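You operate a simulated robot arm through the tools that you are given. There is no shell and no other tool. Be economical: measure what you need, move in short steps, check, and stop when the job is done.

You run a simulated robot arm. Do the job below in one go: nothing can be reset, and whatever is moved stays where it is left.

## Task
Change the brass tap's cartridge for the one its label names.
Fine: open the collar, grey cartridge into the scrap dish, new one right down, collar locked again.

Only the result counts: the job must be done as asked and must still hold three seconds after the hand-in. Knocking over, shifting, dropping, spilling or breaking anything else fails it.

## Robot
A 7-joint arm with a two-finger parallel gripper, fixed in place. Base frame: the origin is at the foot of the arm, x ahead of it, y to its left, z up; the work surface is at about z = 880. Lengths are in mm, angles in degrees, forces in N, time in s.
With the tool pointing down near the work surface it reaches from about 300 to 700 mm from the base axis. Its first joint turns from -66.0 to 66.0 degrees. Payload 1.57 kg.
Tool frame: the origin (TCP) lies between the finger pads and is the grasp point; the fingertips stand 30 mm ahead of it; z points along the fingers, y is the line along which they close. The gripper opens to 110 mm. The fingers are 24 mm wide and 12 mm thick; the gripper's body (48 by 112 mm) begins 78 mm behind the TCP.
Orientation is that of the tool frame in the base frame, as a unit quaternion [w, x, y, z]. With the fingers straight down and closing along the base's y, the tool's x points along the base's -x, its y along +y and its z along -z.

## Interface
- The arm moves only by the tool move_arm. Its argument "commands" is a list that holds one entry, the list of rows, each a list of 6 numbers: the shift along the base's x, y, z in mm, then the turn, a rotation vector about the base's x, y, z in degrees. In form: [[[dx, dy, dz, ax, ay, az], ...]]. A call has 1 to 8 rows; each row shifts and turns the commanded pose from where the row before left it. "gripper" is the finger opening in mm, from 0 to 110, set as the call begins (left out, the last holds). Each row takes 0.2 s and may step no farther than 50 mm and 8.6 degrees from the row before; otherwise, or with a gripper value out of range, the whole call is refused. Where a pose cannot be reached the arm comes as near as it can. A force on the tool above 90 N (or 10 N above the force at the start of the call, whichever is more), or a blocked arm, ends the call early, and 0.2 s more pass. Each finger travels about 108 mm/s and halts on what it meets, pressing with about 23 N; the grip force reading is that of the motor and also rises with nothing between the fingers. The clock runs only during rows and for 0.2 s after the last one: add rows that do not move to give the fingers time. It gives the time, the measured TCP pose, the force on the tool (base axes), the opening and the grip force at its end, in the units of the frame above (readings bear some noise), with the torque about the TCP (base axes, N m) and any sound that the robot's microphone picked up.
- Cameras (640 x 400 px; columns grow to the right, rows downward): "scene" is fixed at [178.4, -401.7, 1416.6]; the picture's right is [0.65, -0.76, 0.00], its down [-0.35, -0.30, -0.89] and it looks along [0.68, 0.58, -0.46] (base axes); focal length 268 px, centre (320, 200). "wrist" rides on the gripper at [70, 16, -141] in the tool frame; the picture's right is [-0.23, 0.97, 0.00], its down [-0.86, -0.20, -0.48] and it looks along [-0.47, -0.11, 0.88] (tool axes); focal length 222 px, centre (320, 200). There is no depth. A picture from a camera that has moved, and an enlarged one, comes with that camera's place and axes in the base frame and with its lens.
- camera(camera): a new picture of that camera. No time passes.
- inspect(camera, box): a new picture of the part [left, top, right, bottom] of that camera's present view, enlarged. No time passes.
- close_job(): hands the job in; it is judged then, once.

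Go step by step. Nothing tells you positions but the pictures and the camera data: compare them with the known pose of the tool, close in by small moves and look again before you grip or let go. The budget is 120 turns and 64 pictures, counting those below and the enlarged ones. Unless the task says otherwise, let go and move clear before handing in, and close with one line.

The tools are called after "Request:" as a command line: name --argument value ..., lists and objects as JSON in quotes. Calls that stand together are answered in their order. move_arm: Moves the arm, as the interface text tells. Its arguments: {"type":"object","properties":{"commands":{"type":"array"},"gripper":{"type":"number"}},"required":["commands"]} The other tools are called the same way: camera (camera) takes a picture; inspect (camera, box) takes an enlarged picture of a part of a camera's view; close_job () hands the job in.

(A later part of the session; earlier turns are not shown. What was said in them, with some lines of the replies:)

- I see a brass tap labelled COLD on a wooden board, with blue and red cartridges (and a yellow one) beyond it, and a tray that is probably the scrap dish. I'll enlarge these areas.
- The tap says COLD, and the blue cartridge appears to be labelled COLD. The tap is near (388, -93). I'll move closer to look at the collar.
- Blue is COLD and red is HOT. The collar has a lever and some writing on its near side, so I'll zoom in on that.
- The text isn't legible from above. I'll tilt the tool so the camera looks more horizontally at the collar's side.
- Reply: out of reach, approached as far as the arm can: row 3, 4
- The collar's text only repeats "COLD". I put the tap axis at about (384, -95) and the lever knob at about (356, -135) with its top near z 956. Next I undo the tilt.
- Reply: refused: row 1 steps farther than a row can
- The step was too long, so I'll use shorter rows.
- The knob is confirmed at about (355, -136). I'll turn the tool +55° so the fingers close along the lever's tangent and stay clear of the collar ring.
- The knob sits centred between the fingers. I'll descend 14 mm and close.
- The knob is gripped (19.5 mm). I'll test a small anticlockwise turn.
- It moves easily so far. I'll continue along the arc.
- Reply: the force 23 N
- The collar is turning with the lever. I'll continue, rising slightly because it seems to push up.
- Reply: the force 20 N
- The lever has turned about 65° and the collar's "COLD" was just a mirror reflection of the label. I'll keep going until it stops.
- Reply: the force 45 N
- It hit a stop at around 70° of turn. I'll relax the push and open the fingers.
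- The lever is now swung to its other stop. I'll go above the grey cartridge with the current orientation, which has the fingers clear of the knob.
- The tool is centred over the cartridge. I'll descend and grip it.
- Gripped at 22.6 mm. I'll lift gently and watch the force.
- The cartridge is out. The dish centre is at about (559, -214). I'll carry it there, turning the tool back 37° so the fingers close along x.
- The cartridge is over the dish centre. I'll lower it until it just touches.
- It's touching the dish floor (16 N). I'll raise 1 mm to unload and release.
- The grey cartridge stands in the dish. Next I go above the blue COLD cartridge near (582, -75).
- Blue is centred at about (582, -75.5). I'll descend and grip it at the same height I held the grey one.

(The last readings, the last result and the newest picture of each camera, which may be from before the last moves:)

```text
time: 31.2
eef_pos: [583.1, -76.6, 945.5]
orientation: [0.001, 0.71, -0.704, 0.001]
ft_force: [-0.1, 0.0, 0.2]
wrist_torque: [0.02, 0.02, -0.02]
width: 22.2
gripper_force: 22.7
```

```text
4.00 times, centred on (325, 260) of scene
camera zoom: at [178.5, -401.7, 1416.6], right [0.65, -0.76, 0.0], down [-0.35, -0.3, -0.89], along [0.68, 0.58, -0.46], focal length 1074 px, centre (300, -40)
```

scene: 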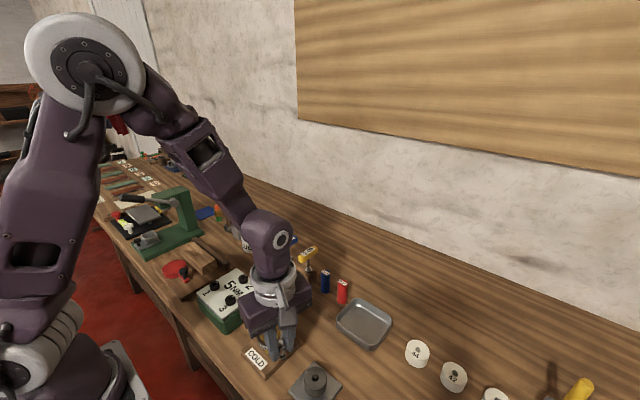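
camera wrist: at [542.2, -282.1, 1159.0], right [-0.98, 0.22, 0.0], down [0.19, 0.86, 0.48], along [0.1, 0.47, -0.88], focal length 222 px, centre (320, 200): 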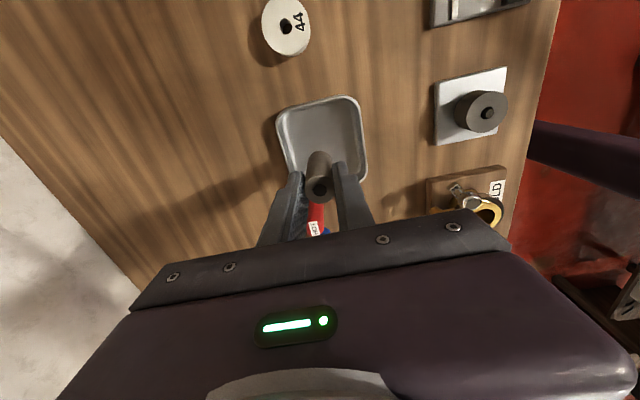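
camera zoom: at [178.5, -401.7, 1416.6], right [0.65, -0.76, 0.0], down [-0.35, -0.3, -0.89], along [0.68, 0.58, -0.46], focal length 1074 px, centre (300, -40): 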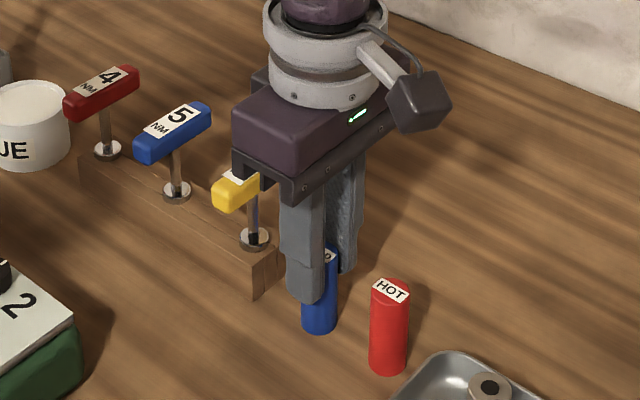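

Blue gripped at 22.2 mm. I'll lift it straight up and carry it to above the tap.

Request:
move_arm --commands '[[[0, 0, 25, 0, 0, 0], [0, 0, 40, 0, 0, 0], [0, 0, 40, 0, 0, 0], [0, 0, 20, 0, 0, 0], [0, 0, 0, 0, 0, 0]]]'

Request:
move_arm --commands '[[[-39.5, -3.8, 0, 0, 0, 0], [-39.5, -3.8, 0, 0, 0, 0], [-39.5, -3.8, 0, 0, 0, 0], [-39.5, -3.8, 0, 0, 0, 0], [-39.5, -3.8, 0, 0, 0, 0], [0, 0, -30, 0, 0, 0], [0, 0, -15, 0, 0, 0], [0, 0, 0, 0, 0, 0]]]'

Request:
inspect --camera "wrist" --box '[240, 80, 400, 220]'

Request:
inspect --camera "scene" --box '[230, 290, 320, 370]'

```text
time: 32.4
eef_pos: [583.0, -76.7, 1069.0]
orientation: [-0.001, 0.71, -0.704, 0.001]
ft_force: [-0.7, 0.3, -1.4]
wrist_torque: [-0.02, -0.01, 0.02]
width: 22.1
gripper_force: 23.0
```

```text
time: 34.2
eef_pos: [382.2, -93.2, 1025.9]
orientation: [0.0, 0.71, -0.704, 0.0]
ft_force: [-1.2, -0.7, -1.0]
wrist_torque: [0.0, 0.02, 0.0]
width: 22.2
gripper_force: 23.2
```

```text
2.86 times, centred on (320, 150) of wrist
camera zoom: at [365.9, -163.6, 1166.6], right [-0.98, 0.22, 0.0], down [0.19, 0.86, 0.48], along [0.1, 0.47, -0.88], focal length 635 px, centre (320, 343)
```

zoom: 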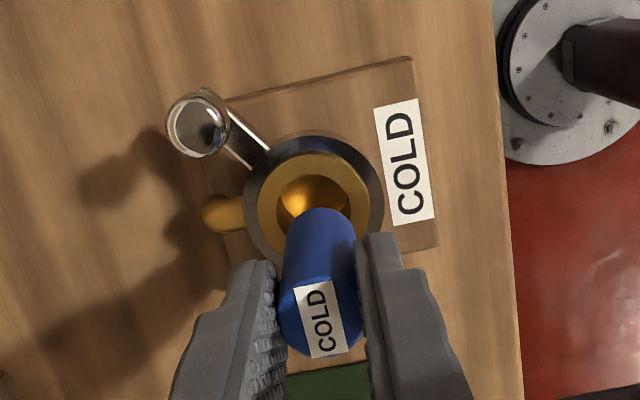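

```text
5.00 times, centred on (275, 330) of scene
camera zoom: at [178.4, -401.7, 1416.6], right [0.65, -0.76, 0.0], down [-0.35, -0.3, -0.89], along [0.68, 0.58, -0.46], focal length 1342 px, centre (545, -450)
```

zoom: 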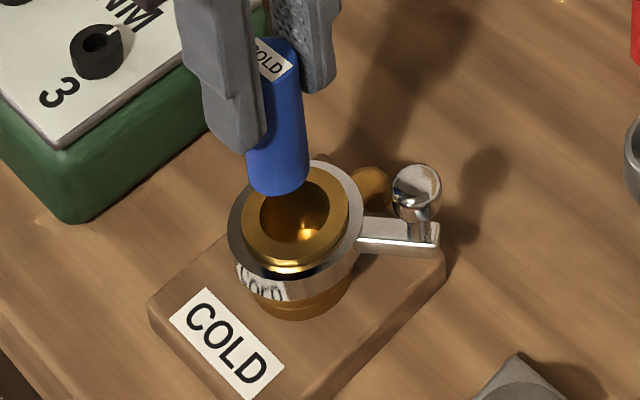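

The cartridge is slightly off the bore. I'll correct by about (+2.5, -3.3), come down to just above the rim and look again.

Request:
move_arm --commands '[[[2.5, -3.3, -8, 0, 0, 0], [0, 0, -8, 0, 0, 0], [0, 0, 0, 0, 0, 0]]]'

Request:
inspect --camera "wrist" --box '[275, 105, 355, 175]'

Request:
inspect --camera "scene" --box '[245, 310, 305, 360]'

```text
time: 35.0
eef_pos: [386.8, -96.8, 1010.2]
orientation: [0.0, 0.71, -0.704, 0.0]
ft_force: [-0.8, -0.3, -0.5]
wrist_torque: [-0.02, -0.01, 0.02]
width: 22.1
gripper_force: 22.5
```

```text
5.71 times, centred on (315, 140) of wrist
camera zoom: at [368.8, -167.9, 1150.8], right [-0.98, 0.22, 0.0], down [0.19, 0.86, 0.48], along [0.1, 0.47, -0.88], focal length 1269 px, centre (349, 543)
```

zoom: 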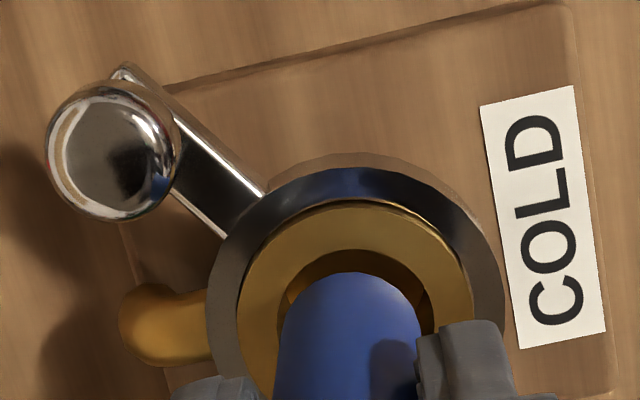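

```text
8.00 times, centred on (275, 335) of scene
camera zoom: at [178.5, -401.7, 1416.6], right [0.65, -0.76, 0.0], down [-0.35, -0.3, -0.89], along [0.68, 0.58, -0.46], focal length 2147 px, centre (680, -880)
```

zoom: 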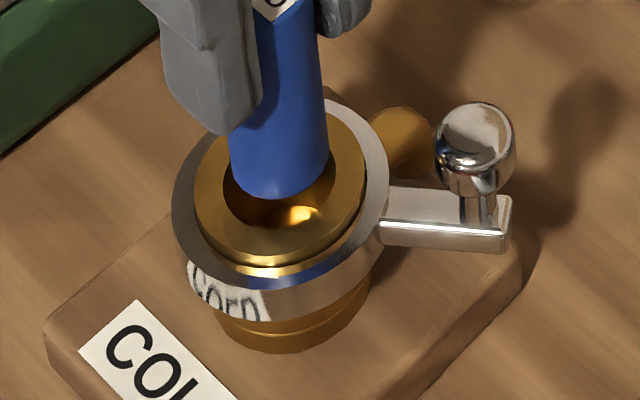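

The cartridge is now well lined up with the bore in both views. I'll lower it slowly, watching the forces.

Request:
move_arm --commands '[[[-0.4, 0, -5, 0, 0, 0], [0, 0, -5, 0, 0, 0], [0, 0, -4, 0, 0, 0], [0, 0, 0, 0, 0, 0]]]'

```text
time: 36.0
eef_pos: [386.7, -97.5, 995.4]
orientation: [0.002, 0.71, -0.704, -0.001]
ft_force: [0.1, 0.0, -0.6]
wrist_torque: [0.01, 0.0, 0.03]
width: 22.3
gripper_force: 23.0
```

Request:
move_arm --commands '[[[0, 0, -5, 0, 0, 0], [0, 0, -5, 0, 0, 0], [0, 0, -5, 0, 0, 0], [0, 0, -3, 0, 0, 0], [0, 0, 0, 0, 0, 0]]]'

```text
time: 37.2
eef_pos: [386.7, -97.1, 978.5]
orientation: [0.0, 0.71, -0.704, 0.0]
ft_force: [0.6, 0.0, 0.0]
wrist_torque: [0.01, 0.01, 0.01]
width: 22.4
gripper_force: 23.1
```

Request:
move_arm --commands '[[[0, 0, -2.5, 0, 0, 0], [0, 0, -2.5, 0, 0, 0], [0, 0, -1.5, 0, 0, 0], [0, 0, 0, 0, 0, 0]]]'

Request:
inspect --camera "scene" --box '[235, 300, 315, 360]'

```text
time: 38.2
eef_pos: [387.0, -97.8, 971.8]
orientation: [0.0, 0.71, -0.704, 0.0]
ft_force: [-1.7, 3.0, 14.3]
wrist_torque: [0.26, 0.06, 0.02]
width: 22.4
gripper_force: 23.0
```

```text
6.67 times, centred on (275, 330) of scene
camera zoom: at [178.2, -401.5, 1416.7], right [0.65, -0.76, 0.0], down [-0.35, -0.3, -0.89], along [0.68, 0.58, -0.46], focal length 1789 px, centre (620, -667)
```

zoom: 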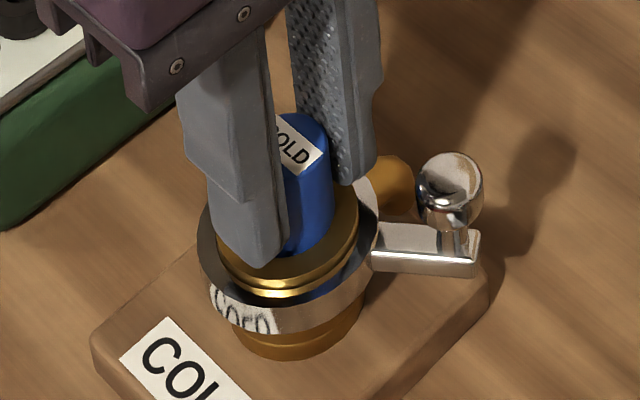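

It bottoms at about the depth the grey one had. I'll press a bit further to make sure it's fully down.

Request:
move_arm --commands '[[[0, 0, -1, 0, 0, 0], [0, 0, -1, 0, 0, 0], [0, 0, 0, 0, 0, 0]]]'

```text
time: 39.0
eef_pos: [386.1, -98.7, 969.5]
orientation: [0.0, 0.71, -0.704, 0.0]
ft_force: [-1.0, 1.1, 15.8]
wrist_torque: [-0.1, 0.02, -0.01]
width: 22.2
gripper_force: 23.1
```

Request:
move_arm --commands '[[[0, 0, 0, 0, 0, 0], [0, 0, 0, 0, 0, 0]]]' --gripper 40

Request:
move_arm --commands '[[[0, 0, 20, 0, 0, 0], [0, 0, 30, 0, 0, 0], [0, 0, 0, 0, 0, 0]]]'

Request:
inspect --camera "scene" --box '[236, 300, 316, 370]'

```text
time: 39.6
eef_pos: [387.4, -98.9, 970.0]
orientation: [0.001, 0.711, -0.704, 0.0]
ft_force: [-0.3, -0.5, 0.1]
wrist_torque: [-0.02, 0.03, 0.01]
width: 39.8
gripper_force: 0.0
```

```text
time: 40.4
eef_pos: [387.9, -97.9, 1020.1]
orientation: [-0.001, 0.71, -0.704, 0.0]
ft_force: [0.4, -0.5, 0.3]
wrist_torque: [-0.02, -0.03, -0.04]
width: 40.2
gripper_force: 0.1
```

```text
5.71 times, centred on (276, 335) of scene
camera zoom: at [178.4, -401.6, 1416.6], right [0.65, -0.76, 0.0], down [-0.35, -0.3, -0.89], along [0.68, 0.58, -0.46], focal length 1534 px, centre (571, -571)
```

zoom: 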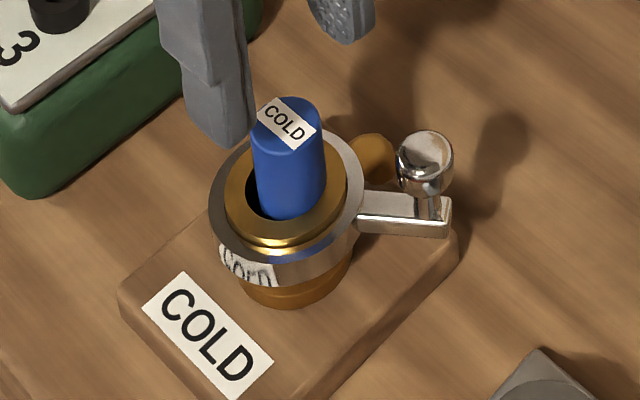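

It's at the same height as the grey one was, but leans about 2 mm off-centre. I'll re-grip, centre it and press down again.

Request:
move_arm --commands '[[[0, 0, -25, 0, 0, 0], [0, 0, -23, 0, 0, 0], [0, 0, 0, 0, 0, 0]]]'

Request:
move_arm --commands '[[[0, 0, 0, 0, 0, 0], [0, 0, 0, 0, 0, 0], [0, 0, 0, 0, 0, 0]]]' --gripper 5

Request:
move_arm --commands '[[[-0.7, 0.9, 0, 0, 0, 0], [-0.7, 0.9, 0, 0, 0, 0], [0, 0, -1.5, 0, 0, 0], [0, 0, 0, 0, 0, 0]]]'

```text
time: 41.2
eef_pos: [388.0, -96.8, 971.9]
orientation: [-0.001, 0.71, -0.704, -0.001]
ft_force: [-0.1, 0.5, 0.0]
wrist_torque: [-0.01, 0.0, -0.01]
width: 40.0
gripper_force: 0.0
```

```text
time: 42.0
eef_pos: [386.7, -98.9, 971.7]
orientation: [0.001, 0.71, -0.704, -0.001]
ft_force: [-4.9, -0.1, -1.1]
wrist_torque: [0.0, 0.18, 0.0]
width: 22.3
gripper_force: 22.9
```

```text
time: 43.0
eef_pos: [385.3, -96.0, 971.0]
orientation: [0.0, 0.71, -0.705, 0.001]
ft_force: [-1.4, -1.7, 15.1]
wrist_torque: [-0.05, -0.01, 0.03]
width: 22.3
gripper_force: 22.9
```

Request:
move_arm --commands '[[[0, 0, 0, 0, 0, 0], [0, 0, 0, 0, 0, 0]]]' --gripper 40

Request:
move_arm --commands '[[[0, 0, 20, 0, 0, 0], [0, 0, 20, 0, 0, 0], [0, 0, 0, 0, 0, 0]]]'

Request:
move_arm --commands '[[[0, 0, 0, 0, 0, 0], [0, 0, 0, 0, 0, 0], [0, 0, -5, 0, 0, 0], [0, 0, -3, 0, 0, 0], [0, 0, 0, 0, 0, 0]]]' --gripper 0

Request:
inspect --camera "scene" --box '[236, 300, 316, 370]'

```text
time: 43.6
eef_pos: [385.0, -95.4, 970.2]
orientation: [0.001, 0.71, -0.704, 0.0]
ft_force: [-0.2, 0.0, -0.8]
wrist_torque: [0.01, -0.03, 0.03]
width: 40.0
gripper_force: 0.1
```

```text
time: 44.4
eef_pos: [386.0, -96.8, 1010.5]
orientation: [-0.001, 0.71, -0.704, 0.0]
ft_force: [-0.3, -0.8, 0.4]
wrist_torque: [-0.03, -0.02, 0.02]
width: 40.0
gripper_force: 0.0
```

```text
time: 45.6
eef_pos: [385.7, -95.6, 1001.6]
orientation: [0.0, 0.71, -0.704, 0.0]
ft_force: [1.4, 0.0, -0.7]
wrist_torque: [0.01, 0.01, 0.01]
width: 0.0
gripper_force: 21.0
```

```text
5.71 times, centred on (276, 335) of scene
camera zoom: at [178.4, -401.7, 1416.6], right [0.65, -0.76, 0.0], down [-0.35, -0.3, -0.89], along [0.68, 0.58, -0.46], focal length 1534 px, centre (571, -571)
```

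zoom: 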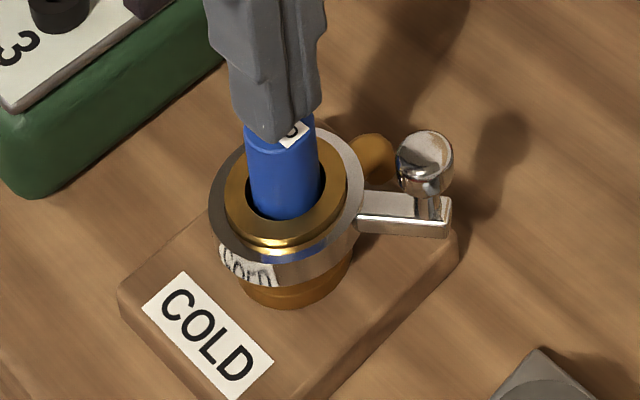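

Now it's centred like the old one. I'll press gently on its top with the closed fingers.

Request:
move_arm --commands '[[[0, 0, -1, 0, 0, 0], [0, 0, -1, 0, 0, 0], [0, 0, -1, 0, 0, 0], [0, 0, 0, 0, 0, 0]]]'

```text
time: 46.6
eef_pos: [385.8, -95.4, 999.9]
orientation: [0.0, 0.71, -0.704, 0.0]
ft_force: [-0.3, -0.1, -0.3]
wrist_torque: [0.03, 0.0, 0.0]
width: 0.1
gripper_force: 21.0
```

Request:
move_arm --commands '[[[0, 0, -1, 0, 0, 0], [0, 0, -1, 0, 0, 0], [0, 0, -1, 0, 0, 0], [0, 0, -1, 0, 0, 0], [0, 0, 0, 0, 0, 0]]]'

```text
time: 47.8
eef_pos: [385.2, -96.4, 995.5]
orientation: [-0.001, 0.711, -0.703, 0.001]
ft_force: [-1.4, 2.1, 31.0]
wrist_torque: [0.09, 0.02, 0.0]
width: 0.0
gripper_force: 21.1
```

Firmly seated: 31 N with no further travel. Next I go back to the knob at (412.5, -136), turning the tool +35°.

Request:
move_arm --commands '[[[0, 0, 15, 0, 0, 0], [0, 0, 25, 0, 0, 7], [9, -13, 0, 0, 0, 7], [9, -14, 0, 0, 0, 7], [9, -13, 0, 0, 0, 7], [0, 0, -25, 0, 0, 7], [0, 0, 0, 0, 0, 0]]]' --gripper 46

Request:
inspect --camera "wrist" --box '[240, 80, 400, 220]'

Request:
inspect --camera "scene" --box '[236, 300, 316, 370]'

```text
time: 49.4
eef_pos: [413.0, -136.9, 1008.9]
orientation: [0.001, 0.89, -0.457, -0.001]
ft_force: [-0.1, 0.3, 0.2]
wrist_torque: [0.02, 0.04, 0.03]
width: 46.1
gripper_force: 0.1
```

```text
2.86 times, centred on (320, 150) of wrist
camera zoom: at [438.3, -203.2, 1149.0], right [-0.92, -0.38, 0.0], down [-0.33, 0.81, 0.48], along [-0.18, 0.44, -0.88], focal length 635 px, centre (320, 343)
```

zoom: 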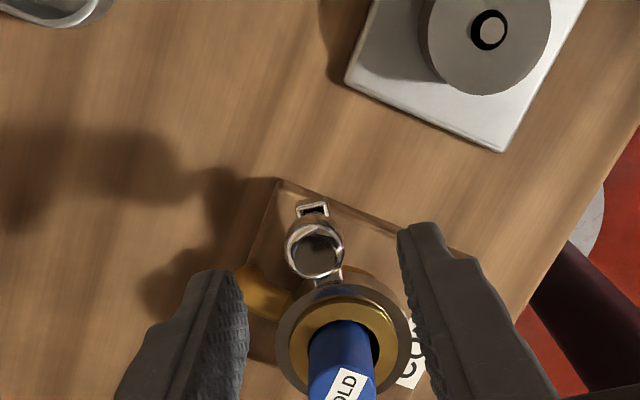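

```text
5.71 times, centred on (276, 335) of scene
camera zoom: at [178.4, -401.7, 1416.6], right [0.65, -0.76, 0.0], down [-0.35, -0.3, -0.89], along [0.68, 0.58, -0.46], focal length 1534 px, centre (571, -571)
```

zoom: 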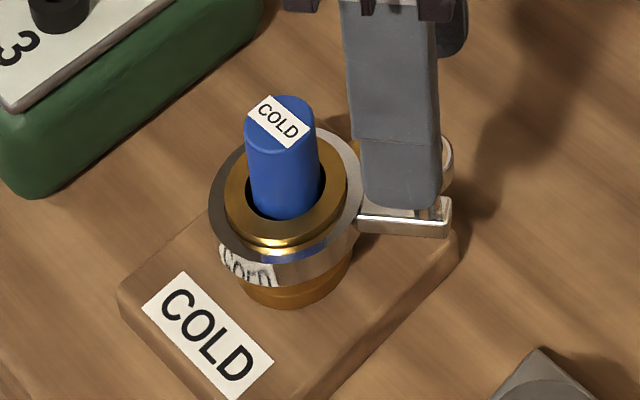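

The knob is centred at (413, -137). I'll descend and grip it.

Request:
move_arm --commands '[[[0, 0, -22, 0, 0, 0], [0, 0, -22.5, 0, 0, 0], [0, 0, 0, 0, 0, 0]]]'

Request:
move_arm --commands '[[[0, 0, 0, 0, 0, 0], [0, 0, 0, 0, 0, 0], [0, 0, 0, 0, 0, 0]]]' --gripper 5

```text
time: 50.2
eef_pos: [413.2, -136.2, 963.6]
orientation: [0.0, 0.889, -0.457, 0.0]
ft_force: [0.1, -0.3, 0.7]
wrist_torque: [0.03, 0.01, 0.0]
width: 46.1
gripper_force: 0.0
```

```text
time: 51.0
eef_pos: [413.3, -138.1, 964.5]
orientation: [0.0, 0.889, -0.458, 0.001]
ft_force: [1.2, -1.3, -5.1]
wrist_torque: [-0.17, -0.15, 0.04]
width: 19.2
gripper_force: 33.2
```

Gripped. I'll turn the collar back clockwise along the same arc.

Request:
move_arm --commands '[[[-5.5, -3.4, 0, 0, 0, -7.5], [-6, -2.6, 0, 0, 0, -7.5], [-6.2, -1.8, 0, 0, 0, -7.5], [0, 0, 0, 0, 0, 0]]]'

Request:
move_arm --commands '[[[-6.4, -1.0, 0, 0, 0, -7.5], [-6.5, -0.2, 0, 0, 0, -7.5], [-6.4, 0.8, 0, 0, 0, -7.5], [0, 0, 0, 0, 0, 0]]]'

```text
time: 52.0
eef_pos: [394.1, -144.8, 964.8]
orientation: [0.0, 0.782, -0.623, -0.001]
ft_force: [-2.9, 5.7, -21.3]
wrist_torque: [0.22, -0.02, 0.04]
width: 19.3
gripper_force: 33.6
```

```text
time: 53.0
eef_pos: [376.9, -145.2, 965.5]
orientation: [0.0, -0.645, 0.764, -0.001]
ft_force: [-1.6, 0.3, 21.7]
wrist_torque: [-0.28, 0.12, 0.05]
width: 19.3
gripper_force: 33.8
```

Request:
move_arm --commands '[[[-6.3, 1.5, 0, 0, 0, -7.5], [-6, 2.3, 0, 0, 0, -7.5], [0, 0, 0, 0, 0, 0]]]'

Request:
move_arm --commands '[[[-5.7, 3.2, 0, 0, 0, -7.5], [-2.6, 1.9, 0, 0, 0, -3.7], [0, 0, 0, 0, 0, 0]]]'

```text
time: 53.8
eef_pos: [363.0, -141.1, 965.8]
orientation: [0.0, -0.54, 0.841, 0.001]
ft_force: [5.1, -0.4, 7.7]
wrist_torque: [0.2, -0.23, -0.23]
width: 18.9
gripper_force: 33.5
```

```text
time: 54.6
eef_pos: [354.6, -137.8, 964.7]
orientation: [0.001, -0.456, 0.89, -0.001]
ft_force: [12.7, 2.3, 0.6]
wrist_torque: [-0.11, -0.09, 0.03]
width: 19.3
gripper_force: 33.2
```

The lever is about back at its start position and force is rising. I'll push a bit more against the stop.

Request:
move_arm --commands '[[[-2.5, 1.8, 0, 0, 0, -3.5], [-2, 1.5, 0, 0, 0, -2], [0, 0, 0, 0, 0, 0]]]'

Request:
inspect --camera "scene" --box '[236, 300, 316, 370]'

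```text
time: 55.4
eef_pos: [354.1, -135.9, 965.5]
orientation: [0.005, -0.413, 0.911, -0.004]
ft_force: [33.3, -39.3, -13.9]
wrist_torque: [-0.73, 0.16, -0.13]
width: 19.2
gripper_force: 33.0
```

```text
5.71 times, centred on (276, 335) of scene
camera zoom: at [179.5, -402.8, 1416.1], right [0.65, -0.76, 0.0], down [-0.35, -0.3, -0.89], along [0.68, 0.58, -0.46], focal length 1534 px, centre (571, -571)
```

zoom: 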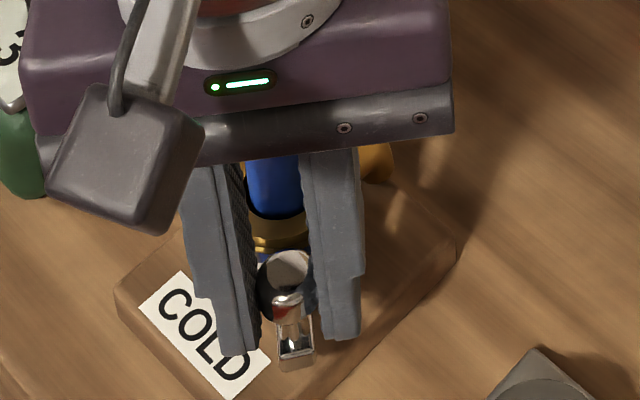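

Firmly against the locked stop (about 50 N). I'll relax the push, release and move up.

Request:
move_arm --commands '[[[2.2, -1.7, 0, 0, 0, 2], [0, 0, 0, 0, 0, 0]]]'

Request:
move_arm --commands '[[[0, 0, 0, 0, 0, 0], [0, 0, 0, 0, 0, 0]]]' --gripper 44

Request:
move_arm --commands '[[[0, 0, 15, 0, 0, 0], [0, 0, 30, 0, 0, 0], [0, 0, 40, 0, 0, 0], [0, 0, 40, 0, 0, 0], [0, 0, 40, 0, 0, 0], [0, 0, 0, 0, 0, 0]]]'

Request:
inspect --camera "scene" --box '[236, 300, 316, 370]'

Request:
camera --camera "scene"

```text
time: 56.0
eef_pos: [354.5, -136.1, 965.4]
orientation: [0.003, -0.43, 0.903, -0.002]
ft_force: [17.5, -36.9, 17.1]
wrist_torque: [-0.37, -0.3, -0.22]
width: 19.3
gripper_force: 33.2
```

```text
time: 56.6
eef_pos: [351.6, -134.1, 963.3]
orientation: [0.0, -0.429, 0.903, 0.002]
ft_force: [-0.1, 0.4, 0.4]
wrist_torque: [0.01, -0.02, 0.0]
width: 44.0
gripper_force: 0.0
```

```text
time: 58.0
eef_pos: [352.6, -134.8, 1128.3]
orientation: [0.0, -0.429, 0.903, 0.001]
ft_force: [0.4, -0.6, -0.4]
wrist_torque: [-0.01, -0.03, 0.02]
width: 44.0
gripper_force: 0.0
```

```text
5.71 times, centred on (276, 335) of scene
camera zoom: at [178.4, -401.6, 1416.6], right [0.65, -0.76, 0.0], down [-0.35, -0.3, -0.89], along [0.68, 0.58, -0.46], focal length 1534 px, centre (571, -571)
```

zoom: 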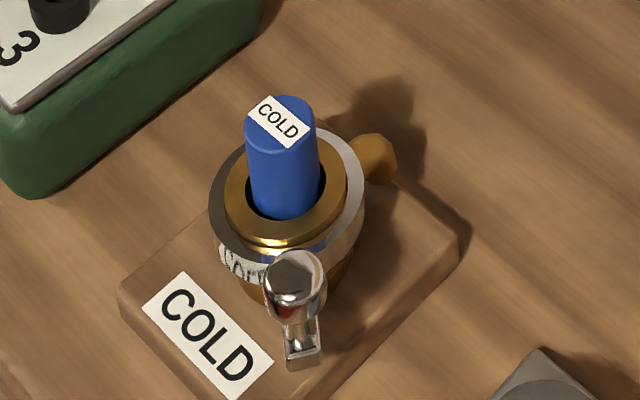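

```text
11 pictures are left
```

scene: 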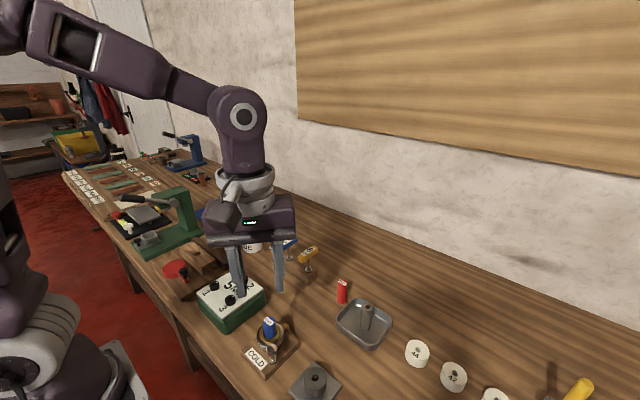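

The blue cartridge is seated, the collar lever is back at its locked position, the grey cartridge stands in the dish, and nothing else has moved. I'm handing in.

Request:
close_job

```text
The job is handed in.
```

The brass tap now holds the blue COLD cartridge its label names, pressed right down; the collar is turned back to its locked stop, and the grey cartridge is standing in the scrap dish.
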